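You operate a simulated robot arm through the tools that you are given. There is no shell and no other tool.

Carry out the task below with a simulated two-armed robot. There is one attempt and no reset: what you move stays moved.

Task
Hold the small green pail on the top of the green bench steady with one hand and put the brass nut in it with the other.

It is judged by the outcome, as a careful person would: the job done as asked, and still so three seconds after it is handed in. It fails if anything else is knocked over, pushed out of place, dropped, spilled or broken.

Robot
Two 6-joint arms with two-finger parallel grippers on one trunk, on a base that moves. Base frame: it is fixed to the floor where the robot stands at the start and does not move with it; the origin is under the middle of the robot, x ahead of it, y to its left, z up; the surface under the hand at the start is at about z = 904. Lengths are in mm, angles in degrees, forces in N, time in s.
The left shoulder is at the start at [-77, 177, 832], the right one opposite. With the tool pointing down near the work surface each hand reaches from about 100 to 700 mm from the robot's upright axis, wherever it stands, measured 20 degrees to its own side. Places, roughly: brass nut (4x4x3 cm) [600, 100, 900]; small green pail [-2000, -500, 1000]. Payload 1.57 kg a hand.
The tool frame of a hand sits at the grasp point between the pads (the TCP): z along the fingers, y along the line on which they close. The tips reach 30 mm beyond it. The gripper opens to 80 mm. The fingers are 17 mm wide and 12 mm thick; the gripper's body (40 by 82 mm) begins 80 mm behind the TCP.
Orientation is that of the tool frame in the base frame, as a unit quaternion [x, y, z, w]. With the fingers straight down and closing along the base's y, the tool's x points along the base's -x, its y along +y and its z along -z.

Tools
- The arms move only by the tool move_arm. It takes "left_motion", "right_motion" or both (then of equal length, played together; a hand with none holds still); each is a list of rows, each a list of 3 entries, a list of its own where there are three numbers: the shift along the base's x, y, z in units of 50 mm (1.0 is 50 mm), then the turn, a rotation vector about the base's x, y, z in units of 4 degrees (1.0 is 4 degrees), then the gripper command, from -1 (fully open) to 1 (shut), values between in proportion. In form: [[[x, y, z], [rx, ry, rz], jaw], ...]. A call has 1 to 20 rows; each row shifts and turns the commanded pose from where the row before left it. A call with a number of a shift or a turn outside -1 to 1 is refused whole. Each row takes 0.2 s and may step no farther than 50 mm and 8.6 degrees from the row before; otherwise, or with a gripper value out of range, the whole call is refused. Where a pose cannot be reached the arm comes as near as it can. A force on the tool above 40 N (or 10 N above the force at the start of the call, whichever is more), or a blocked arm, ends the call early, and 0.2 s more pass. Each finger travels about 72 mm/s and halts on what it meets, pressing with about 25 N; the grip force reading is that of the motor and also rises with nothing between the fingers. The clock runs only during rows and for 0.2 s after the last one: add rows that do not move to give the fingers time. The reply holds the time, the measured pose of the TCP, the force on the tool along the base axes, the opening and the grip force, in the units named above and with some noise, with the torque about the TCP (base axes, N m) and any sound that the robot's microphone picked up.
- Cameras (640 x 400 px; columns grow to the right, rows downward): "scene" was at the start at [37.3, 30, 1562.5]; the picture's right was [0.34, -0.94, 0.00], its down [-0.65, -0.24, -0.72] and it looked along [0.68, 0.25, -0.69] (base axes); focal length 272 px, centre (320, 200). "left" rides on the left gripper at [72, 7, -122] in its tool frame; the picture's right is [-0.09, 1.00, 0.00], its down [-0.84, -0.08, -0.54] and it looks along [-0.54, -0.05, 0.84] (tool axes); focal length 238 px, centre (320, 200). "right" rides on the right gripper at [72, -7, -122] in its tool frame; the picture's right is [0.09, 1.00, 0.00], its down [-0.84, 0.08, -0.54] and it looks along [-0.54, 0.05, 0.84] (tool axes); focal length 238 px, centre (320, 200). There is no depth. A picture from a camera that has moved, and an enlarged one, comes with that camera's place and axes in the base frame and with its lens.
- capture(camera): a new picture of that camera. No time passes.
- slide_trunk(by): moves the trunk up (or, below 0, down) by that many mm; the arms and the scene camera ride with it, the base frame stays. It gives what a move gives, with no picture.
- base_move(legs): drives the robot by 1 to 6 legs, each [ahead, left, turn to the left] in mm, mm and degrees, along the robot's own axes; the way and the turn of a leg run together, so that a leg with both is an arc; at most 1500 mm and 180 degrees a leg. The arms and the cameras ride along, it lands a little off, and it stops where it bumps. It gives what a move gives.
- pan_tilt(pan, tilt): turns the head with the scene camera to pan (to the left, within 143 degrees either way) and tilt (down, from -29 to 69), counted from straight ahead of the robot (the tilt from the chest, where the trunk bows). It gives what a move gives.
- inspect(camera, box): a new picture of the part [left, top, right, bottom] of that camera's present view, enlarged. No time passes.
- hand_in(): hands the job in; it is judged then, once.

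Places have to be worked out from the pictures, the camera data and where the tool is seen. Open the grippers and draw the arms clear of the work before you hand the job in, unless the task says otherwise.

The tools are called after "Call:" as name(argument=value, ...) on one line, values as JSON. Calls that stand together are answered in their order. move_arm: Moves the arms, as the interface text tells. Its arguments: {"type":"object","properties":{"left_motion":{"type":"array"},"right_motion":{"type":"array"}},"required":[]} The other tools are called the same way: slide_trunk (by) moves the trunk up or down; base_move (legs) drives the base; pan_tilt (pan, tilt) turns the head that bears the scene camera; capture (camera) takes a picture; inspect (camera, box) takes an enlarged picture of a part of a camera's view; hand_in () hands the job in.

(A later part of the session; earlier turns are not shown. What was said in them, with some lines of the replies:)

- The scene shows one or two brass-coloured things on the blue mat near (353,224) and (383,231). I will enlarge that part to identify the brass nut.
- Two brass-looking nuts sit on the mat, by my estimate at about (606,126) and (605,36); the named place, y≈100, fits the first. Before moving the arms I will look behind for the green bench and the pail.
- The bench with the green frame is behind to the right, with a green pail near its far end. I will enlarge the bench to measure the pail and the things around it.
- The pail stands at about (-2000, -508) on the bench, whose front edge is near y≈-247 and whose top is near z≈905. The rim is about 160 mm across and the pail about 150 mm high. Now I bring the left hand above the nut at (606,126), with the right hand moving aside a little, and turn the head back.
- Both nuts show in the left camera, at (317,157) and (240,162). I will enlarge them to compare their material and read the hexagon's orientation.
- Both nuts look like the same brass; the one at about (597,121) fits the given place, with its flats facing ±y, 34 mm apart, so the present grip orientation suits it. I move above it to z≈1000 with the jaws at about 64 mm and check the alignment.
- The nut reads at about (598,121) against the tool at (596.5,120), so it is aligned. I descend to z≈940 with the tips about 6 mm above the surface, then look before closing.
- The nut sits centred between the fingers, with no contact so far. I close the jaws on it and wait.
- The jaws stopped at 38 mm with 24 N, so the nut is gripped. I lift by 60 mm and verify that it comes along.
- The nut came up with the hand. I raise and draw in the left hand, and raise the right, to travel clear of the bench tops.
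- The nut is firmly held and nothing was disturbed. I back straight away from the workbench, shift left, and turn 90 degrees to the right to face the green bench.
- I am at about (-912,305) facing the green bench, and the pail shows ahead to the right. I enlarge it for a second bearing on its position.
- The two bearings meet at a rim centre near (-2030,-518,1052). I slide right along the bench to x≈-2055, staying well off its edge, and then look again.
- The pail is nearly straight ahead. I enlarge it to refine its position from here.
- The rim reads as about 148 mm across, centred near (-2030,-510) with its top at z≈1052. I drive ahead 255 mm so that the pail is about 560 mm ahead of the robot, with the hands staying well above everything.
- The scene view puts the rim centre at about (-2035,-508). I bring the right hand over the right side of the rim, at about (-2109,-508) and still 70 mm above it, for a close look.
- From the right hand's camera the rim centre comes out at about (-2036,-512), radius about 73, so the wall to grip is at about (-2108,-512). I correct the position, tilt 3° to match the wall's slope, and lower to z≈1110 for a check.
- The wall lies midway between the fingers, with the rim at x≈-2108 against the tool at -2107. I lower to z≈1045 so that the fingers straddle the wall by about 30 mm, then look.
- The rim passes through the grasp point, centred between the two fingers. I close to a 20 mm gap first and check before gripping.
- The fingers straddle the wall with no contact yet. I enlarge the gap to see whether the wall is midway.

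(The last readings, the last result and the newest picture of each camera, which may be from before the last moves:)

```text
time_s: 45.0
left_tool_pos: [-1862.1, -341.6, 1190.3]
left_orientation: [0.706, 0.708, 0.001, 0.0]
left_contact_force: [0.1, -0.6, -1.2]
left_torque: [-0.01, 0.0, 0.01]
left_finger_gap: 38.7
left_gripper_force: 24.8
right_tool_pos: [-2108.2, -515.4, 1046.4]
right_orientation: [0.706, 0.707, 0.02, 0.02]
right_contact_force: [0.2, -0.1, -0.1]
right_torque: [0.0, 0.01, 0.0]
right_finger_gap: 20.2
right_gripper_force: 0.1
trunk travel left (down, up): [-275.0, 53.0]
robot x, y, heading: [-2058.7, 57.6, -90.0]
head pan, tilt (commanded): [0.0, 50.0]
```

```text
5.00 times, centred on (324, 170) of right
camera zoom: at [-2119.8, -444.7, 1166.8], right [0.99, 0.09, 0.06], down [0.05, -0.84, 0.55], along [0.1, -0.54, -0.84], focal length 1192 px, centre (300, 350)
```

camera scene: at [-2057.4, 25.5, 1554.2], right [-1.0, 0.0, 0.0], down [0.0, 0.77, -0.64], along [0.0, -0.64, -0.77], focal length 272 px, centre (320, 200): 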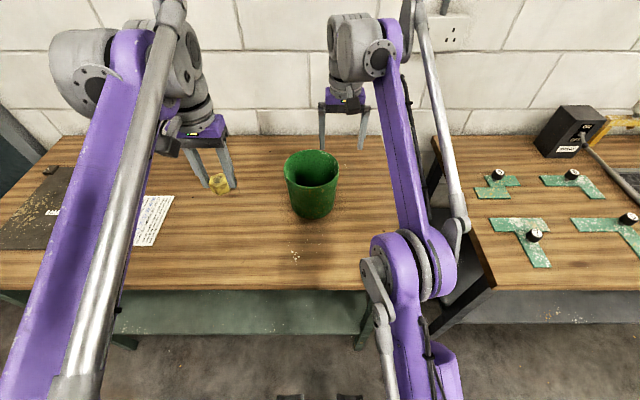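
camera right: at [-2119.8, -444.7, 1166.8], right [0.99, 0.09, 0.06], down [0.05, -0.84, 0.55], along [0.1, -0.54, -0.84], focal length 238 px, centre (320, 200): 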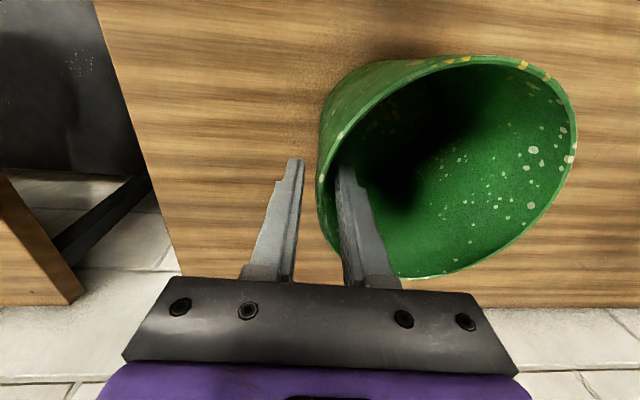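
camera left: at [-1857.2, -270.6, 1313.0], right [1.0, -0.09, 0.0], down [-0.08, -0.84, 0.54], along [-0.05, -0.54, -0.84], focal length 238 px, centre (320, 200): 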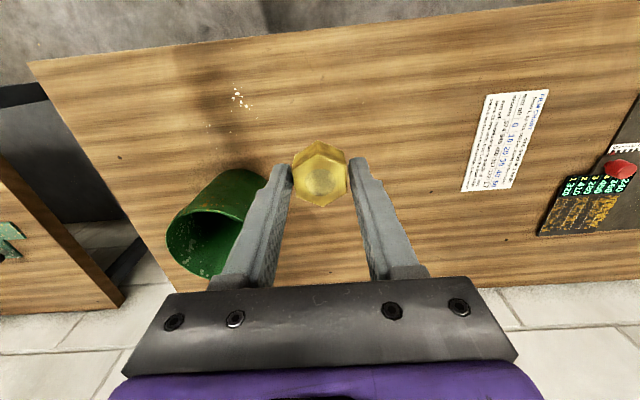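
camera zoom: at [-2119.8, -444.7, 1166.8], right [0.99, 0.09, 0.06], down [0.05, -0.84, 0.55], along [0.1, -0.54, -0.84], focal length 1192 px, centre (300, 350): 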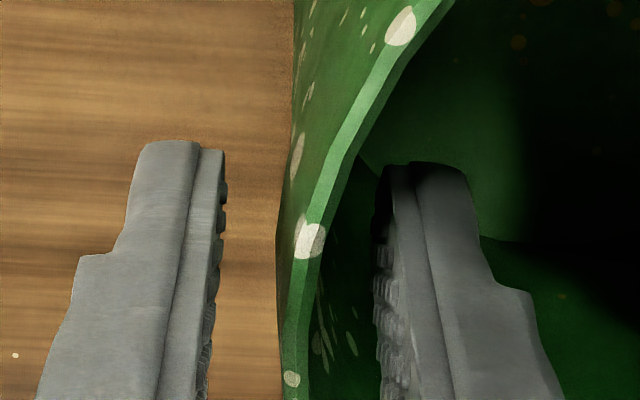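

The wall is about 1 mm toward the inner finger. I shift by that and close the grip on the wall, watching the forces.

Call:
move_arm(right_motion=[[[0.02, 0, 0], [0, 0, 0], 0.6], [[0, 0, 0], [0, 0, 0], 0.75], [[0, 0, 0], [0, 0, 0], 0.85], [[0, 0, 0], [0, 0, 0], 1], [[0, 0, 0], [0, 0, 0], 1], [[0, 0, 0], [0, 0, 0], 1]])

Call:
capture(camera="right")

Call:
capture(camera="scene")

```text
time_s: 46.4
left_tool_pos: [-1861.3, -341.7, 1191.3]
left_orientation: [0.707, 0.708, 0.0, -0.001]
left_contact_force: [-0.2, 1.1, -1.4]
left_torque: [-0.01, -0.01, 0.0]
left_finger_gap: 38.5
left_gripper_force: 25.1
right_tool_pos: [-2106.6, -514.9, 1045.4]
right_orientation: [0.707, 0.707, 0.02, 0.02]
right_contact_force: [1.5, -1.4, 9.1]
right_torque: [0.5, -0.85, -0.18]
right_finger_gap: 4.3
right_gripper_force: 24.8
trunk travel left (down, up): [-275.0, 53.0]
robot x, y, heading: [-2056.7, 57.1, -90.0]
head pan, tilt (commanded): [0.0, 50.0]
```

```text
taken
camera right: at [-2118.7, -444.5, 1166.6], right [0.99, 0.09, 0.06], down [0.05, -0.84, 0.55], along [0.1, -0.54, -0.84], focal length 238 px, centre (320, 200)
```

right: 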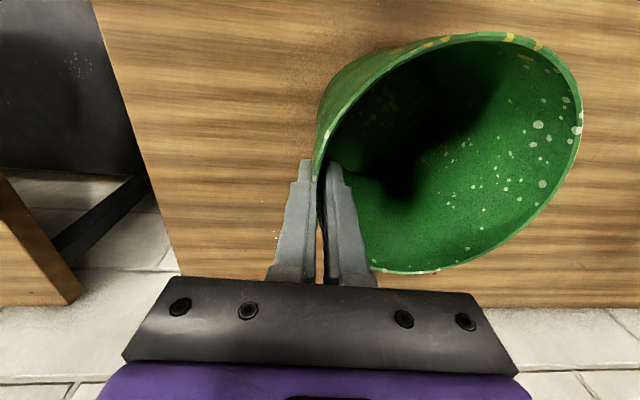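

```text
taken
camera scene: at [-2056.6, 24.5, 1554.2], right [-1.0, 0.0, 0.0], down [0.0, 0.77, -0.64], along [0.0, -0.64, -0.77], focal length 272 px, centre (320, 200)
```

scene: 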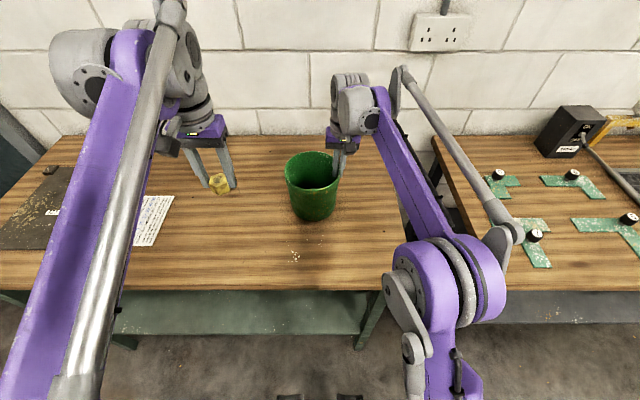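

The pail wall is gripped at 4.3 mm, but the tool now shows 9 N upward and some torque, and the pail may have turned or tilted slightly. I enlarge the scene view to compare.

Call:
inspect(camera="scene", box=[250, 90, 410, 240])

Call:
inspect(camera="right", box=[260, 10, 600, 290])

Call:
capture(camera="left")

```text
2.67 times, centred on (330, 165) of scene
camera zoom: at [-2056.6, 24.5, 1554.2], right [-1.0, 0.0, 0.0], down [0.0, 0.77, -0.64], along [0.0, -0.64, -0.77], focal length 725 px, centre (293, 293)
```

zoom: 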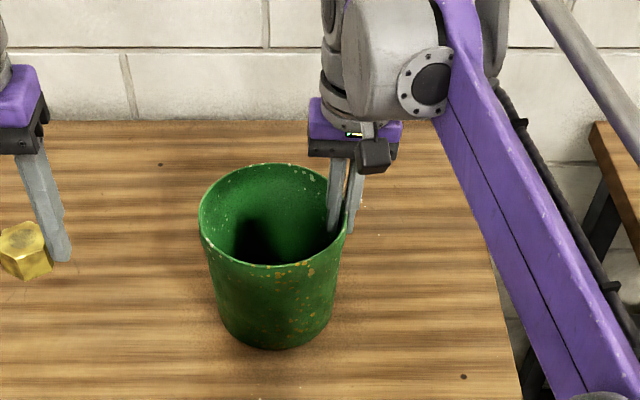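

```text
1.43 times, centred on (430, 150) of right
camera zoom: at [-2118.7, -444.5, 1166.6], right [0.99, 0.09, 0.06], down [0.05, -0.84, 0.55], along [0.1, -0.54, -0.84], focal length 340 px, centre (163, 271)
```

zoom: 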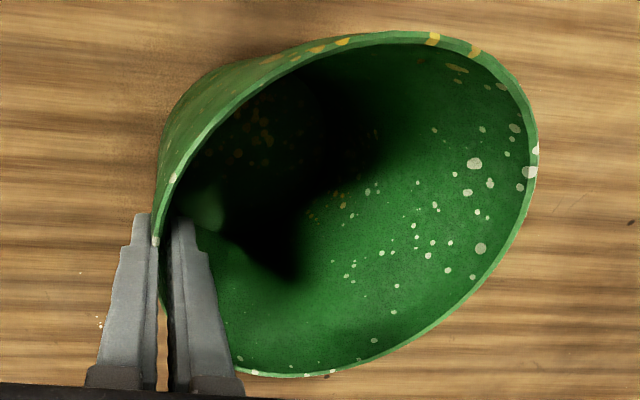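

```text
taken
camera left: at [-1857.1, -269.9, 1313.2], right [1.0, -0.09, 0.0], down [-0.08, -0.84, 0.54], along [-0.05, -0.54, -0.84], focal length 238 px, centre (320, 200)
```

left: 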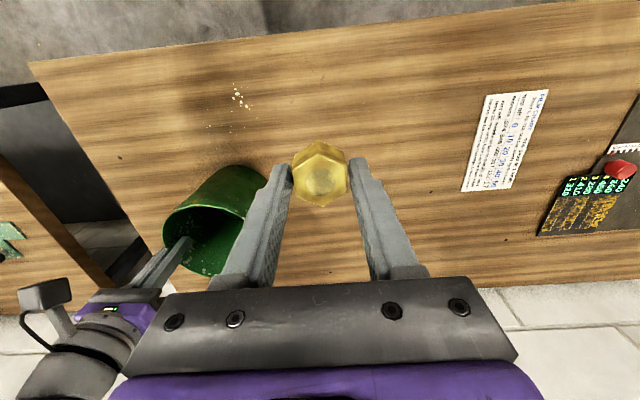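

The pail has moved about 6 mm toward the robot and its near bottom edge is lightly pressed on the bench by the grip. I ease the right hand up by 1 mm to relieve this, and read the force.

Call:
move_arm(right_motion=[[[0, 0, 0.02], [0, 0, 0], 1], [[0, 0, 0], [0, 0, 0], 1]])

Call:
inspect(camera="scene", box=[250, 90, 410, 240])

```text
time_s: 47.0
left_tool_pos: [-1862.5, -342.2, 1190.9]
left_orientation: [0.707, 0.708, 0.0, 0.0]
left_contact_force: [0.4, -0.4, -0.4]
left_torque: [-0.02, -0.03, -0.01]
left_finger_gap: 38.8
left_gripper_force: 25.0
right_tool_pos: [-2106.4, -514.9, 1045.6]
right_orientation: [0.707, 0.707, 0.02, 0.02]
right_contact_force: [2.8, -0.5, 7.3]
right_torque: [0.45, -0.93, -0.24]
right_finger_gap: 4.0
right_gripper_force: 25.0
trunk travel left (down, up): [-275.0, 53.0]
robot x, y, heading: [-2058.8, 59.9, -89.9]
head pan, tilt (commanded): [0.0, 50.0]
```

```text
2.67 times, centred on (330, 165) of scene
camera zoom: at [-2056.4, 24.5, 1554.2], right [-1.0, 0.0, 0.0], down [0.0, 0.77, -0.64], along [0.0, -0.64, -0.77], focal length 725 px, centre (293, 293)
```

zoom: 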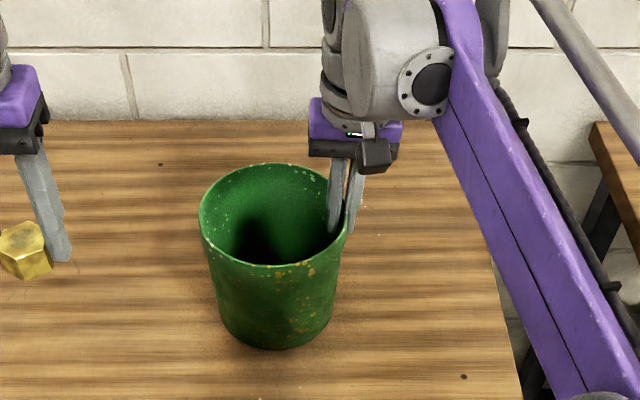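

The grip is holding and the pail stands nearly flat, but a residual torque of -0.9 about y remains. I turn the right hand by about 1° in the direction that relieves it and read again.

Call:
move_arm(right_motion=[[[0, 0, 0.01], [0.07, -0.15, 0], 1], [[0, 0, 0.01], [0.07, -0.15, 0], 1], [[0, 0, 0], [0, 0, 0], 1]])

Call:
inspect(camera="scene", box=[250, 90, 410, 240])

```text
time_s: 47.8
left_tool_pos: [-1863.2, -342.0, 1190.7]
left_orientation: [0.706, 0.708, 0.001, 0.0]
left_contact_force: [0.7, 0.9, -1.8]
left_torque: [0.0, 0.02, 0.01]
left_finger_gap: 38.3
left_gripper_force: 25.3
right_tool_pos: [-2108.1, -516.7, 1044.7]
right_orientation: [0.706, 0.707, 0.031, 0.023]
right_contact_force: [-1.5, -0.1, 0.3]
right_torque: [-0.01, 0.15, 0.03]
right_finger_gap: 3.8
right_gripper_force: 24.5
trunk travel left (down, up): [-275.0, 53.0]
robot x, y, heading: [-2058.2, 55.0, -90.2]
head pan, tilt (commanded): [0.0, 50.0]
```

```text
2.67 times, centred on (330, 165) of scene
camera zoom: at [-2056.7, 23.8, 1554.1], right [-1.0, 0.0, 0.0], down [0.0, 0.77, -0.64], along [0.0, -0.64, -0.77], focal length 725 px, centre (293, 293)
```

zoom: 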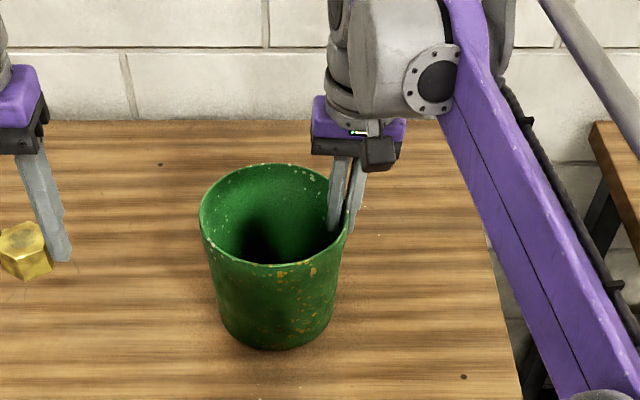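

The forces on the right hand are now close to zero and the pail stands flat in its grip, centred near (-2035,-511). I bring the nut over toward the pail with the left hand, leaning the hand outward so the wrists stay apart, in two stages.

Call:
move_arm(left_motion=[[[-0.533, -0.563, -0.133], [0, 0.667, 0], 1], [[-0.533, -0.563, -0.133], [0, 0.667, 0], 1], [[-0.533, -0.563, -0.133], [0, 0.667, 0], 1], [[-0.533, -0.563, -0.133], [0, 0.667, 0], 1], [[0, 0, 0], [0, 0, 0], 1]])

Call:
capture(camera="scene")

Call:
capture(camera="left")

Call:
capture(camera="right")

```text
time_s: 49.0
left_tool_pos: [-1970.9, -452.8, 1166.0]
left_orientation: [0.704, 0.705, -0.066, -0.066]
left_contact_force: [-1.2, -0.6, -1.3]
left_torque: [0.01, -0.01, -0.02]
left_finger_gap: 38.5
left_gripper_force: 24.5
right_tool_pos: [-2107.8, -515.0, 1046.2]
right_orientation: [0.706, 0.708, 0.03, 0.024]
right_contact_force: [-0.5, 0.3, -0.9]
right_torque: [-0.06, 0.14, 0.02]
right_finger_gap: 3.2
right_gripper_force: 24.6
trunk travel left (down, up): [-275.0, 53.0]
robot x, y, heading: [-2055.2, 56.6, -89.5]
head pan, tilt (commanded): [0.0, 50.0]
```

```text
taken
camera scene: at [-2056.5, 24.8, 1554.2], right [-1.0, 0.0, 0.0], down [0.0, 0.77, -0.64], along [0.0, -0.64, -0.77], focal length 272 px, centre (320, 200)
```

scene: 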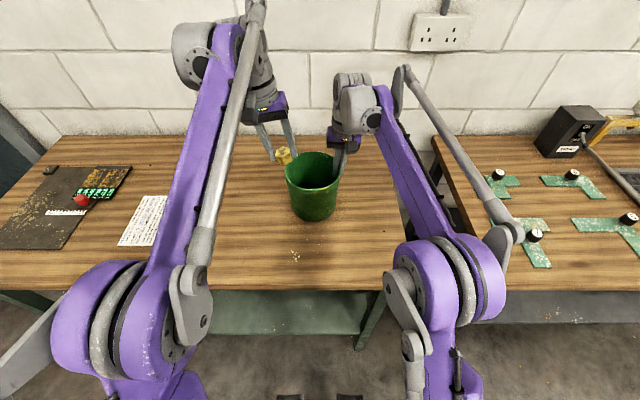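

```text
taken
camera left: at [-1942.7, -381.8, 1284.7], right [0.98, -0.09, -0.19], down [0.03, -0.84, 0.55], along [-0.2, -0.54, -0.82], focal length 238 px, centre (320, 200)
```

left: 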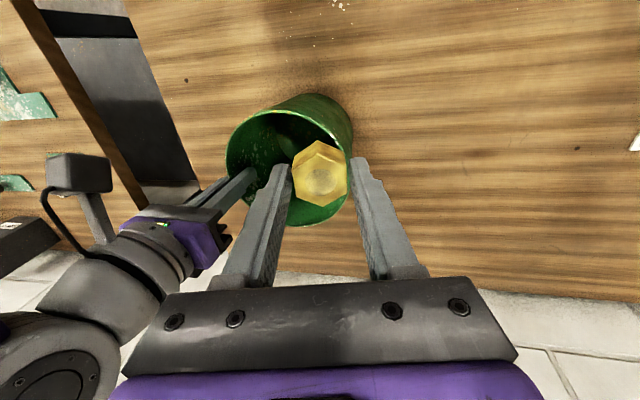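

```text
taken
camera right: at [-2121.8, -445.7, 1167.6], right [0.99, 0.09, 0.08], down [0.04, -0.84, 0.54], along [0.11, -0.53, -0.84], focal length 238 px, centre (320, 200)
```

right: 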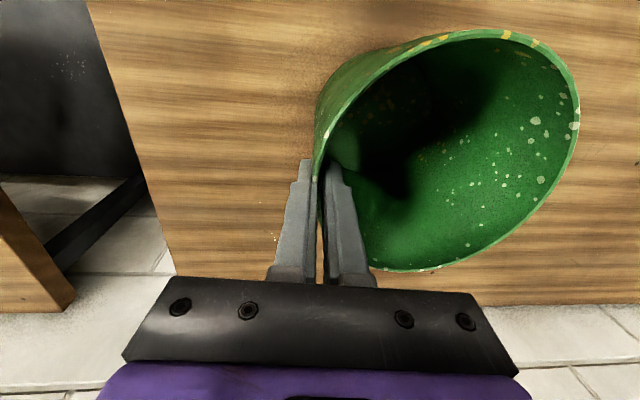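

The pail is steady and there is ample room between the hands. I finish the move so the nut is over the pail's left-of-centre at about (-2015,-495), still above the rim, and check.

Call:
move_arm(left_motion=[[[-0.44, -0.42, -0.16], [0, 0.667, 0], 1], [[-0.44, -0.42, -0.16], [0, 0.667, 0], 1], [[0, 0, 0], [0, 0, 0], 1]])

Call:
inspect(camera="scene", box=[220, 60, 420, 240])

Call:
capture(camera="left")

Call:
capture(camera="right")

```text
time_s: 49.8
left_tool_pos: [-2012.3, -497.4, 1150.0]
left_orientation: [0.7, 0.7, -0.1, -0.098]
left_contact_force: [-0.1, 0.0, -1.5]
left_torque: [-0.03, -0.01, 0.01]
left_finger_gap: 38.5
left_gripper_force: 25.1
right_tool_pos: [-2106.7, -516.0, 1045.1]
right_orientation: [0.706, 0.707, 0.031, 0.024]
right_contact_force: [0.2, 1.0, 0.6]
right_torque: [-0.04, 0.12, 0.01]
right_finger_gap: 3.4
right_gripper_force: 24.0
trunk travel left (down, up): [-275.0, 53.0]
robot x, y, heading: [-2055.7, 54.3, -89.9]
head pan, tilt (commanded): [0.0, 50.0]
```

```text
2.22 times, centred on (320, 150) of scene
camera zoom: at [-2056.6, 24.5, 1554.2], right [-1.0, 0.0, 0.0], down [0.0, 0.77, -0.64], along [0.0, -0.64, -0.77], focal length 604 px, centre (320, 311)
```

zoom: 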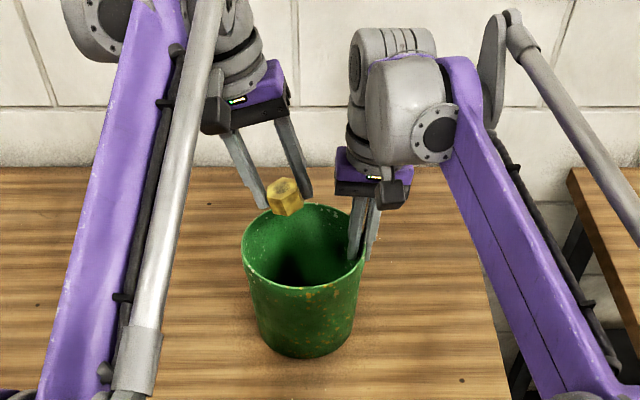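

```text
taken
camera left: at [-1973.6, -426.2, 1266.2], right [0.96, -0.09, -0.28], down [0.08, -0.84, 0.54], along [-0.28, -0.54, -0.79], focal length 238 px, centre (320, 200)
```

left: 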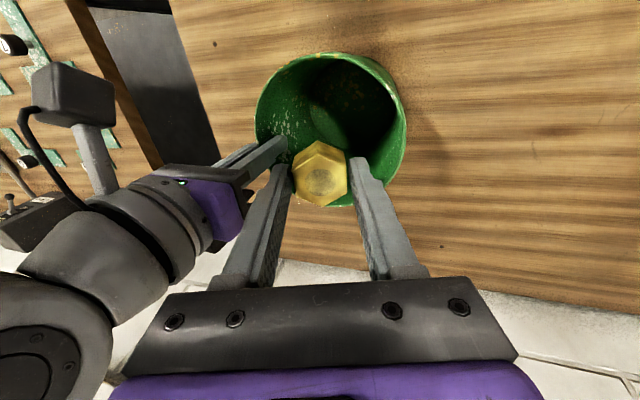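

```text
taken
camera right: at [-2122.0, -445.9, 1167.6], right [0.99, 0.09, 0.08], down [0.04, -0.84, 0.54], along [0.11, -0.53, -0.84], focal length 238 px, centre (320, 200)
```

right: 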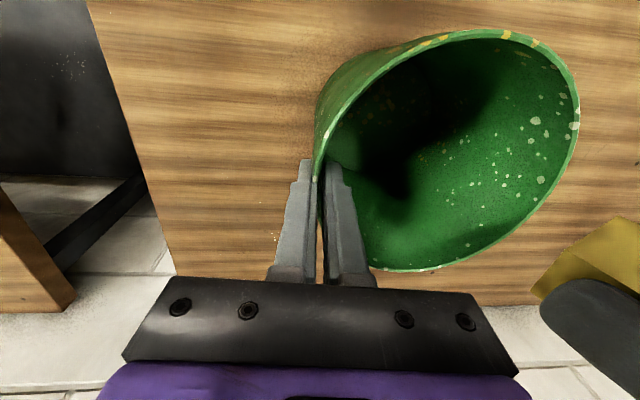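

The nut hangs over the pail's mouth, and the pail's centre reads about (-2037,-508). I lower in with a small shift to x≈-2022, first to z≈1070.

Call:
move_arm(left_motion=[[[-0.1, -0.02, -0.55], [0, 0, 0], 1], [[-0.1, -0.02, -0.55], [0, 0, 0], 1], [[0, 0, -0.5], [0, 0, 0], 1], [[0, 0, 0], [0, 0, 0], 1]])

Call:
inspect(camera="scene", box=[220, 60, 420, 240])

Call:
capture(camera="left")

Call:
capture(camera="right")

```text
time_s: 50.8
left_tool_pos: [-2023.2, -500.6, 1067.7]
left_orientation: [0.699, 0.701, -0.098, -0.099]
left_contact_force: [-0.1, 0.6, -1.3]
left_torque: [-0.01, 0.01, 0.02]
left_finger_gap: 38.5
left_gripper_force: 25.1
right_tool_pos: [-2108.2, -515.5, 1046.2]
right_orientation: [0.706, 0.707, 0.031, 0.023]
right_contact_force: [-0.3, 0.5, 0.0]
right_torque: [-0.02, 0.15, 0.01]
right_finger_gap: 3.6
right_gripper_force: 24.7
trunk travel left (down, up): [-275.0, 53.0]
robot x, y, heading: [-2055.8, 56.9, -89.8]
head pan, tilt (commanded): [0.0, 50.0]
```

```text
2.22 times, centred on (320, 150) of scene
camera zoom: at [-2056.9, 23.9, 1554.2], right [-1.0, 0.0, 0.0], down [0.0, 0.77, -0.64], along [0.0, -0.64, -0.77], focal length 604 px, centre (320, 311)
```

zoom: 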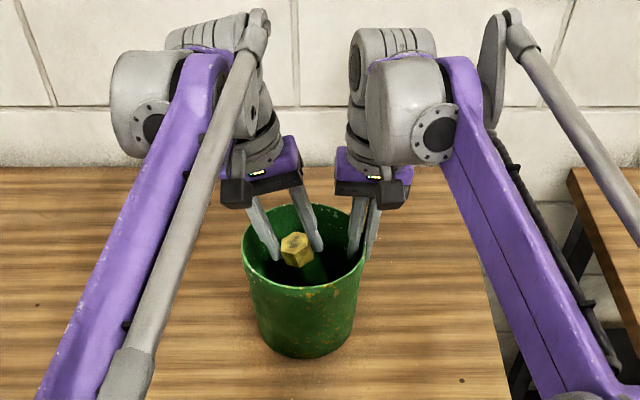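

```text
taken
camera left: at [-1984.7, -428.8, 1183.4], right [0.96, -0.09, -0.27], down [0.08, -0.84, 0.54], along [-0.28, -0.54, -0.79], focal length 238 px, centre (320, 200)
```

left: 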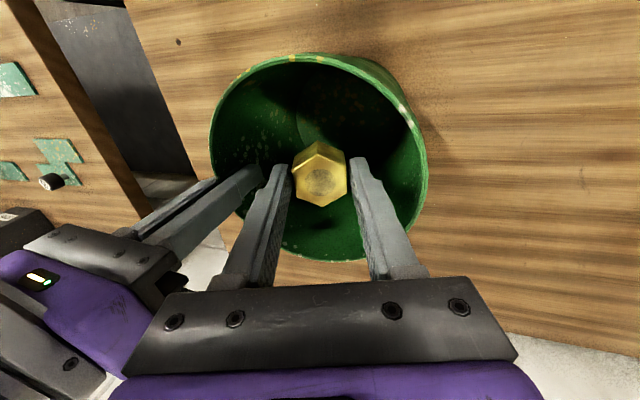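

```text
taken
camera right: at [-2122.2, -446.4, 1167.4], right [0.99, 0.09, 0.08], down [0.04, -0.84, 0.54], along [0.12, -0.53, -0.84], focal length 238 px, centre (320, 200)
```

right: 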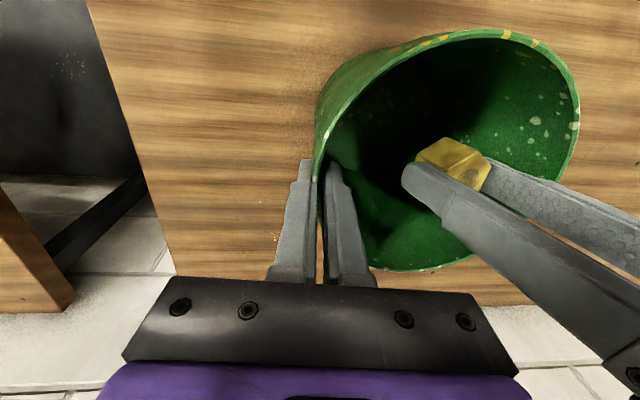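

The nut is entering the pail with clear space around, and the pail is still. I lower a further 60 mm to z≈1008.

Call:
move_arm(left_motion=[[[0, 0, -0.4], [0, 0, 0], 1], [[0, 0, -0.4], [0, 0, 0], 1], [[0, 0, -0.4], [0, 0, 0], 1], [[0, 0, 0], [0, 0, 0], 1]])

Call:
inspect(camera="scene", box=[220, 60, 420, 240])

Call:
capture(camera="left")

Call:
capture(camera="right")

```text
time_s: 51.8
left_tool_pos: [-2023.7, -499.2, 1007.0]
left_orientation: [0.7, 0.701, -0.099, -0.098]
left_contact_force: [-0.2, 0.0, -2.0]
left_torque: [0.01, 0.0, 0.0]
left_finger_gap: 38.7
left_gripper_force: 25.2
right_tool_pos: [-2107.4, -517.2, 1045.5]
right_orientation: [0.706, 0.707, 0.031, 0.024]
right_contact_force: [-0.5, 0.3, -0.4]
right_torque: [0.0, 0.17, 0.0]
right_finger_gap: 3.6
right_gripper_force: 24.7
trunk travel left (down, up): [-275.0, 53.0]
robot x, y, heading: [-2056.4, 58.0, -89.8]
head pan, tilt (commanded): [0.0, 50.0]
```

```text
2.22 times, centred on (320, 150) of scene
camera zoom: at [-2056.8, 23.9, 1554.2], right [-1.0, 0.0, 0.0], down [0.0, 0.77, -0.64], along [0.0, -0.64, -0.77], focal length 604 px, centre (320, 311)
```

zoom: 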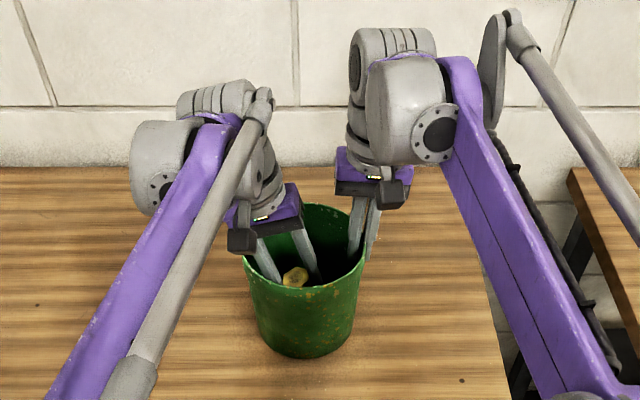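

```text
taken
camera left: at [-1984.3, -427.2, 1124.4], right [0.96, -0.09, -0.27], down [0.08, -0.84, 0.54], along [-0.28, -0.54, -0.79], focal length 238 px, centre (320, 200)
```

left: 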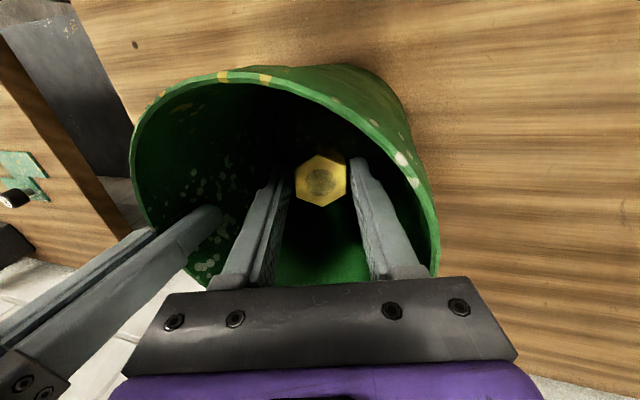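

```text
taken
camera right: at [-2122.1, -446.4, 1167.4], right [0.99, 0.09, 0.08], down [0.04, -0.84, 0.54], along [0.11, -0.53, -0.84], focal length 238 px, centre (320, 200)
```

right: 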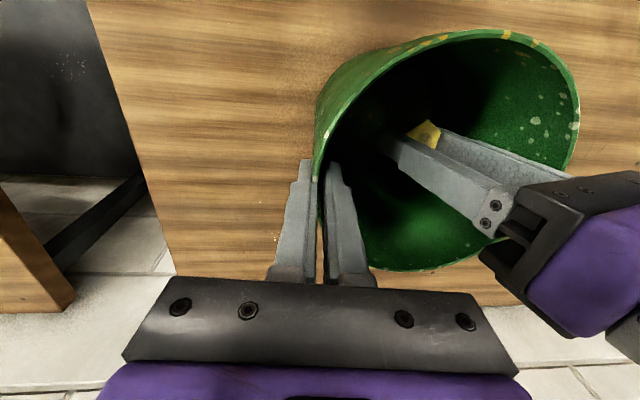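

The nut is well inside, about 55 mm above the pail floor near its centre, and all forces are low. I open the left jaws to about 56 mm to release it while the right hand holds the pail.

Call:
move_arm(left_motion=[[[0, 0, 0], [0, 0, 0], -0.1], [[0, 0, 0], [0, 0, 0], -0.4], [[0, 0, 0], [0, 0, 0], -0.4], [[0, 0, 0], [0, 0, 0], -0.4]])

Call:
capture(camera="left")

Call:
capture(camera="right")

```text
time_s: 52.8
left_tool_pos: [-2022.9, -499.6, 1008.7]
left_orientation: [0.7, 0.7, -0.098, -0.099]
left_contact_force: [-5.8, -0.3, 0.9]
left_torque: [-0.01, -0.28, -0.06]
left_finger_gap: 51.2
left_gripper_force: 0.0
right_tool_pos: [-2106.7, -515.9, 1045.8]
right_orientation: [0.706, 0.707, 0.03, 0.023]
right_contact_force: [5.1, -0.2, -1.6]
right_torque: [-0.01, 0.32, -0.01]
right_finger_gap: 3.8
right_gripper_force: 24.8
trunk travel left (down, up): [-275.0, 53.0]
robot x, y, heading: [-2060.4, 57.9, -89.8]
head pan, tilt (commanded): [0.0, 50.0]
```

```text
taken
camera left: at [-1984.5, -427.2, 1124.5], right [0.96, -0.09, -0.28], down [0.08, -0.84, 0.54], along [-0.28, -0.54, -0.79], focal length 238 px, centre (320, 200)
```

left: 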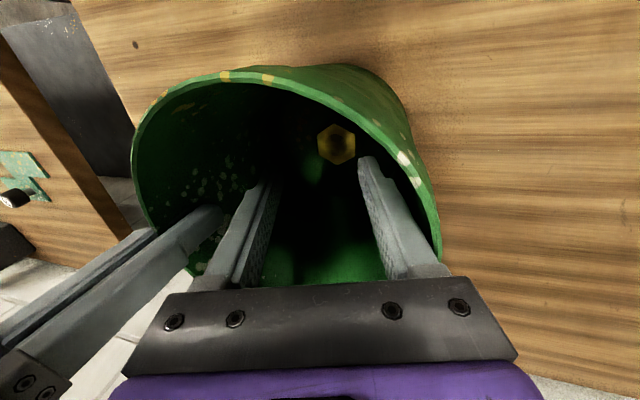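

```text
taken
camera right: at [-2121.9, -446.5, 1167.3], right [0.99, 0.09, 0.08], down [0.04, -0.84, 0.54], along [0.12, -0.53, -0.84], focal length 238 px, centre (320, 200)
```

right: 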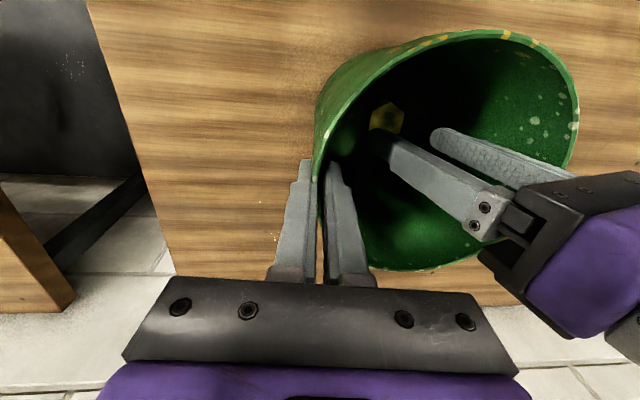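

The nut lies flat on the pail floor and the left finger lightly touches the wall. I narrow the jaws to clear the wall, then raise the left hand straight out of the pail.

Call:
move_arm(left_motion=[[[0, 0, 0], [0, 0, 0], -0.05], [[0, 0, 0], [0, 0, 0], -0.05], [[0, 0, 0.4], [0, 0, 0], -0.05], [[0, 0, 0.6], [0, 0, 0], -0.05], [[0, 0, 0.9], [0, 0, 0], -0.05], [[0.02, 0, 0.9], [0, 0, 0], -0.05], [[0.1, 0, 0.6], [0, 0, 0], -0.05], [[0, 0, 0], [0, 0, 0], -0.05]])

Call:
capture(camera="left")

Call:
inspect(camera="scene", box=[220, 60, 420, 240])

```text
time_s: 54.6
left_tool_pos: [-2016.2, -496.3, 1176.7]
left_orientation: [0.7, 0.7, -0.098, -0.099]
left_contact_force: [-0.2, -0.1, 0.2]
left_torque: [0.0, -0.02, 0.0]
left_finger_gap: 42.0
left_gripper_force: 0.1
right_tool_pos: [-2106.5, -516.6, 1045.0]
right_orientation: [0.706, 0.707, 0.03, 0.024]
right_contact_force: [-0.6, -0.1, -2.2]
right_torque: [-0.05, 0.23, -0.01]
right_finger_gap: 3.9
right_gripper_force: 24.1
trunk travel left (down, up): [-275.0, 53.0]
robot x, y, heading: [-2056.4, 57.2, -90.3]
head pan, tilt (commanded): [0.0, 50.0]
```

```text
taken
camera left: at [-1977.9, -424.9, 1293.1], right [0.96, -0.09, -0.27], down [0.08, -0.84, 0.54], along [-0.28, -0.54, -0.79], focal length 238 px, centre (320, 200)
```

left: 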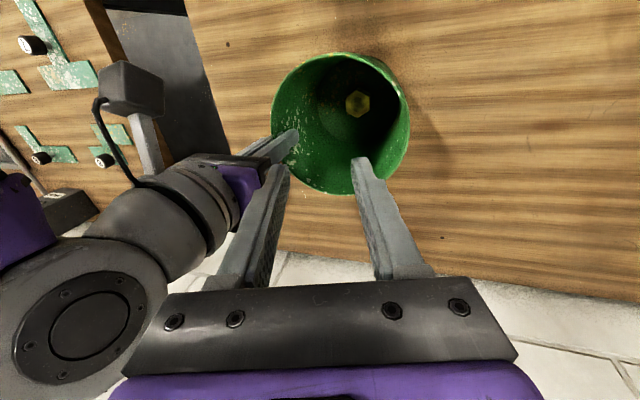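

```text
2.22 times, centred on (320, 150) of scene
camera zoom: at [-2056.9, 24.2, 1554.2], right [-1.0, 0.0, 0.0], down [0.0, 0.77, -0.64], along [0.0, -0.64, -0.77], focal length 604 px, centre (320, 311)
```

zoom: 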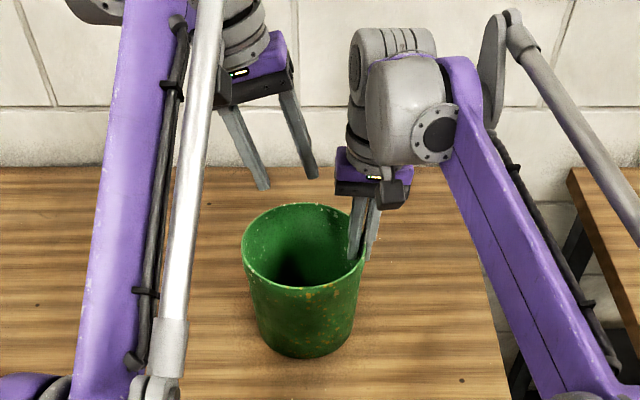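

The nut sits at the bottom of the pail and the pail has not moved. I draw the left hand back to where it came from, levelling it and opening its jaws.

Call:
move_arm(left_motion=[[[0.533, 0.563, 0.05], [0, -0.667, 0], -0.05], [[0.533, 0.563, 0.05], [0, -0.667, 0], -0.05], [[0.533, 0.563, 0.05], [0, -0.667, 0], -0.5], [[0.533, 0.563, 0.05], [0, -0.667, 0], -1], [[0.533, 0.563, 0.05], [0, -0.667, 0], -1], [[0.533, 0.563, 0.05], [0, -0.667, 0], -1], [[0, 0, 0], [0, 0, 0], -1]])

Call:
capture(camera="scene")

Call:
capture(camera="right")

```text
time_s: 56.2
left_tool_pos: [-1856.9, -333.9, 1192.9]
left_orientation: [0.706, 0.708, 0.001, 0.0]
left_contact_force: [0.1, 0.0, 0.3]
left_torque: [0.02, 0.02, 0.01]
left_finger_gap: 80.1
left_gripper_force: 0.1
right_tool_pos: [-2106.3, -516.6, 1045.6]
right_orientation: [0.706, 0.707, 0.031, 0.023]
right_contact_force: [-0.2, -1.3, 0.1]
right_torque: [-0.04, 0.22, 0.01]
right_finger_gap: 4.0
right_gripper_force: 24.2
trunk travel left (down, up): [-275.0, 53.0]
robot x, y, heading: [-2054.5, 56.0, -89.8]
head pan, tilt (commanded): [0.0, 50.0]
```

```text
taken
camera scene: at [-2057.0, 22.9, 1554.2], right [-1.0, 0.0, 0.0], down [0.0, 0.77, -0.64], along [0.0, -0.64, -0.77], focal length 272 px, centre (320, 200)
```

scene: 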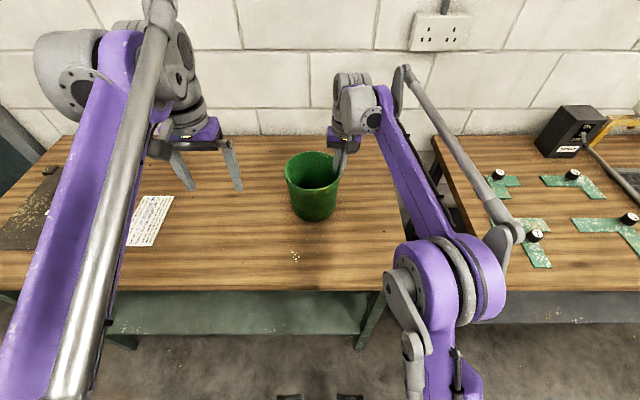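

```text
taken
camera right: at [-2122.4, -447.2, 1167.0], right [0.99, 0.09, 0.08], down [0.04, -0.84, 0.54], along [0.12, -0.53, -0.84], focal length 238 px, centre (320, 200)
```

right: 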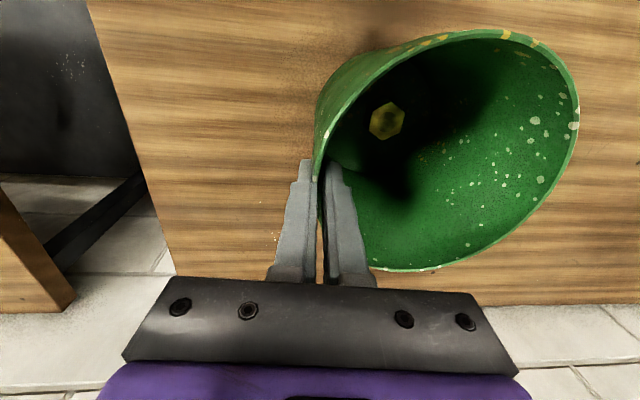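

The left hand is clear and the nut lies in the pail. I now open the right jaws gently to release the pail.

Call:
move_arm(right_motion=[[[0, 0, 0], [0, 0, 0], 0.8], [[0, 0, 0], [0, 0, 0], 0.5], [[0, 0, 0], [0, 0, 0], 0.2], [[0, 0, 0], [0, 0, 0], 0], [[0, 0, 0], [0, 0, 0], 0]])

Call:
capture(camera="right")

Call:
inspect(camera="scene", box=[250, 90, 410, 240])

```text
time_s: 57.4
left_tool_pos: [-1857.5, -332.3, 1192.9]
left_orientation: [0.707, 0.707, 0.0, 0.0]
left_contact_force: [-0.4, 0.4, 1.0]
left_torque: [0.02, -0.02, -0.03]
left_finger_gap: 80.2
left_gripper_force: 0.1
right_tool_pos: [-2107.9, -516.7, 1046.0]
right_orientation: [0.706, 0.707, 0.031, 0.024]
right_contact_force: [0.1, 0.3, 0.4]
right_torque: [0.0, 0.03, 0.05]
right_finger_gap: 40.0
right_gripper_force: 0.1
trunk travel left (down, up): [-275.0, 53.0]
robot x, y, heading: [-2054.8, 57.3, -89.7]
head pan, tilt (commanded): [0.0, 50.0]
```

```text
taken
camera right: at [-2122.1, -446.3, 1167.5], right [0.99, 0.09, 0.08], down [0.04, -0.84, 0.54], along [0.12, -0.53, -0.84], focal length 238 px, centre (320, 200)
```

right: 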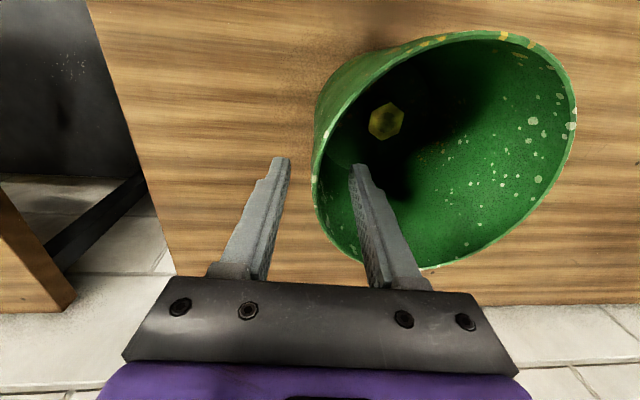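

```text
2.67 times, centred on (330, 165) of scene
camera zoom: at [-2056.8, 24.1, 1554.2], right [-1.0, 0.0, 0.0], down [0.0, 0.77, -0.64], along [0.0, -0.64, -0.77], focal length 725 px, centre (293, 293)
```

zoom: 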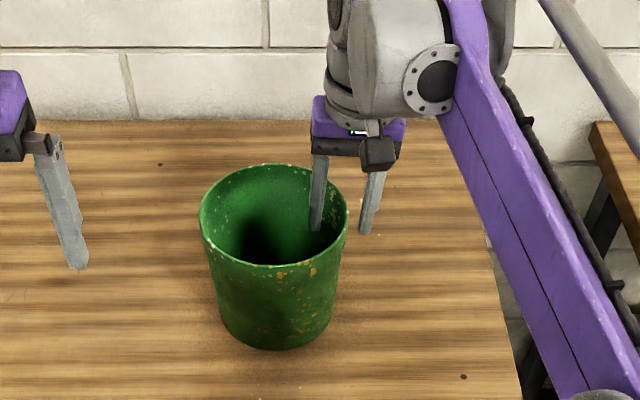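

The pail stands free with the fingers about 20 mm from the wall on either side. I raise the right hand straight up out of the pail, then back and aside.

Call:
move_arm(right_motion=[[[0, 0, 0.4], [0, 0, 0], 0], [[0, 0, 0.7], [0, 0, 0], 0], [[0, 0, 0.9], [0, 0, 0], 0], [[0, 0, 0.6], [0, 0, 0], 0], [[-0.55, 0.6, 0.1], [0, 0.37, 0], -0.5], [[-0.55, 0.6, 0.1], [0, 0.37, 0], -1], [[-0.55, 0.6, 0.1], [0, 0.37, 0], -1], [[-0.55, 0.6, 0.1], [0, 0, 0], -1], [[-0.55, 0.6, 0.1], [0, 0, 0], -1], [[0, 0, 0], [0, 0, 0], -1]])

Call:
capture(camera="scene")

Call:
capture(camera="right")

```text
time_s: 59.6
left_tool_pos: [-1857.4, -332.4, 1192.8]
left_orientation: [0.707, 0.707, -0.001, -0.001]
left_contact_force: [-0.1, 0.1, -0.5]
left_torque: [0.04, 0.01, 0.02]
left_finger_gap: 80.0
left_gripper_force: 0.0
right_tool_pos: [-2242.2, -426.3, 1244.4]
right_orientation: [0.707, 0.707, 0.003, -0.005]
right_contact_force: [0.4, 1.0, 0.2]
right_torque: [0.02, 0.04, 0.04]
right_finger_gap: 80.1
right_gripper_force: 0.2
right hand out of reach, approached as far as the arm can: row 3, 4, 5, 6, 7, 8, 9
trunk travel left (down, up): [-275.0, 53.0]
robot x, y, heading: [-2059.7, 58.5, -90.1]
head pan, tilt (commanded): [0.0, 50.0]
```

```text
taken
camera scene: at [-2056.3, 23.4, 1554.2], right [-1.0, 0.0, 0.0], down [0.0, 0.77, -0.64], along [0.0, -0.64, -0.77], focal length 272 px, centre (320, 200)
```

scene: 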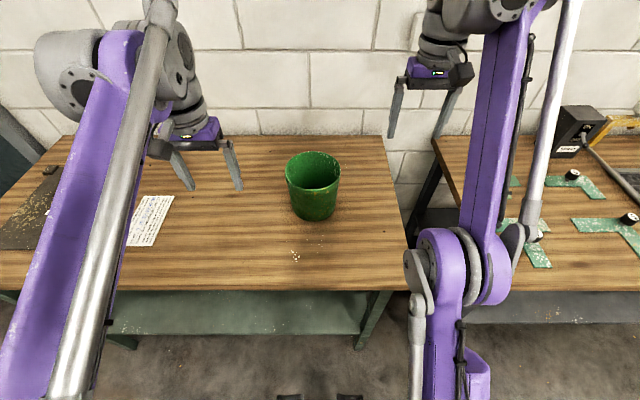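

```text
taken
camera right: at [-2248.7, -358.0, 1366.1], right [1.0, 0.09, 0.0], down [0.08, -0.84, 0.53], along [0.05, -0.53, -0.85], focal length 238 px, centre (320, 200)
```

right: 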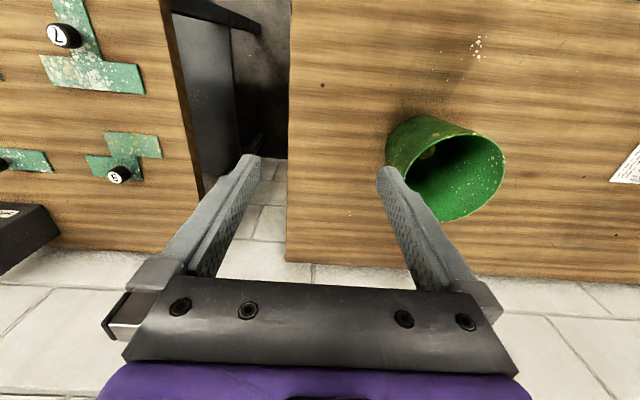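

Both hands are clear and open; the right arm had reached its limit while rising. I enlarge the pail to confirm it still stands upright with the nut in it.

Call:
inspect(camera="scene", box=[250, 90, 410, 240])

Call:
inspect(camera="right", box=[380, 100, 520, 230])

Call:
capture(camera="left")

```text
2.67 times, centred on (330, 165) of scene
camera zoom: at [-2056.3, 23.4, 1554.2], right [-1.0, 0.0, 0.0], down [0.0, 0.77, -0.64], along [0.0, -0.64, -0.77], focal length 725 px, centre (293, 293)
```

zoom: 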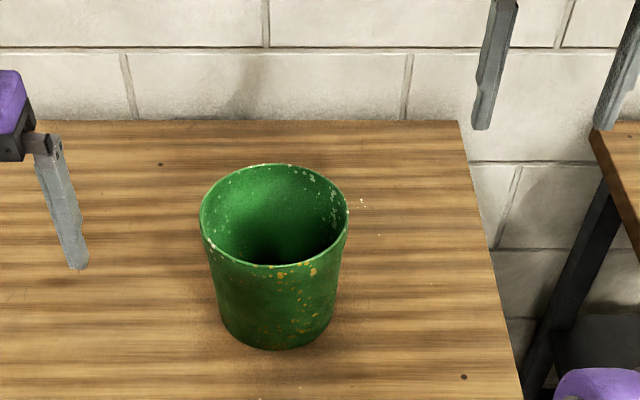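

```text
3.08 times, centred on (450, 165) of right
camera zoom: at [-2248.7, -358.0, 1366.1], right [1.0, 0.09, 0.0], down [0.08, -0.84, 0.53], along [0.05, -0.53, -0.85], focal length 733 px, centre (-80, 308)
```

zoom: 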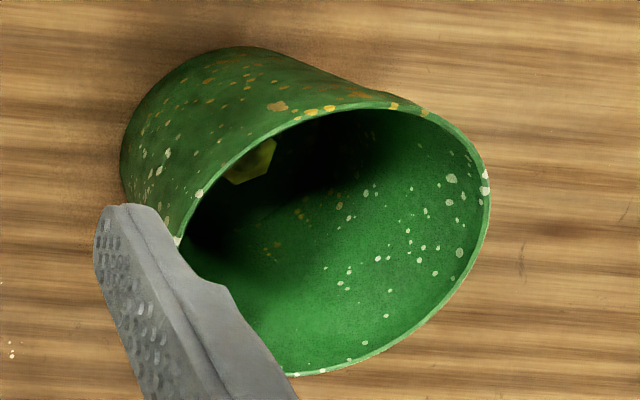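

```text
taken
camera left: at [-1851.1, -261.0, 1315.4], right [1.0, -0.09, 0.0], down [-0.08, -0.84, 0.54], along [-0.05, -0.54, -0.84], focal length 238 px, centre (320, 200)
```

left: 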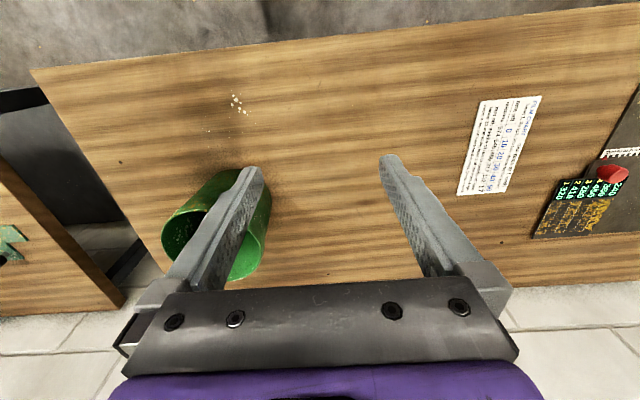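

The pail stands upright with the nut on its floor and nothing else has been disturbed. I back the robot straight off the bench by 250 mm, to where it stood before, so the arms are fully clear.

Call:
base_move(legs=[[-250, 0, 0]])

Call:
capture(camera="scene")

```text
time_s: 61.5
left_tool_pos: [-1857.5, -82.0, 1192.3]
left_orientation: [0.707, 0.707, 0.0, 0.0]
left_contact_force: [0.1, 0.8, 0.9]
left_torque: [-0.01, -0.03, 0.03]
left_finger_gap: 80.2
left_gripper_force: 0.0
right_tool_pos: [-2244.2, -176.1, 1243.3]
right_orientation: [0.707, 0.707, 0.005, -0.005]
right_contact_force: [0.4, 0.6, -0.6]
right_torque: [0.01, 0.01, -0.01]
right_finger_gap: 80.0
right_gripper_force: 0.0
trunk travel left (down, up): [-275.0, 53.0]
robot x, y, heading: [-2058.8, 311.0, -89.9]
head pan, tilt (commanded): [0.0, 50.0]
```

```text
taken
camera scene: at [-2057.1, 274.5, 1554.2], right [-1.0, 0.0, 0.0], down [0.0, 0.77, -0.64], along [0.0, -0.64, -0.77], focal length 272 px, centre (320, 200)
```

scene: 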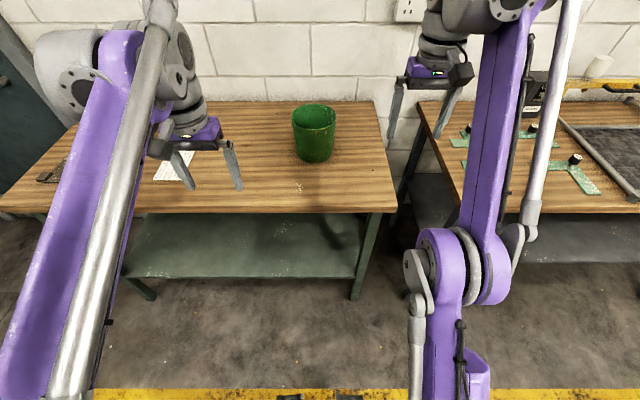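

The pail stands upright on the green bench with the brass nut inside, both grippers are open, and the arms are clear. I hand the job in.

Call:
hand_in()

```text
The job is handed in.
```

The brass nut is in the small green pail, and the pail is standing upright on the green bench. I handed the job in with both grippers open and the arms clear of the bench.

- **Which nut:** there were two matching brass nuts on the mat. I took the one nearer the place you gave; the other was left where it was.
- **The pail:** gripping its rim moved it about 6 mm toward the robot. The right hand then held it still while the left hand lowered the nut in.
- **The release:** I let go of the nut about 55 mm above the pail's floor, and it came to rest lying flat.
- **Surroundings:** the pictures show nothing else disturbed.
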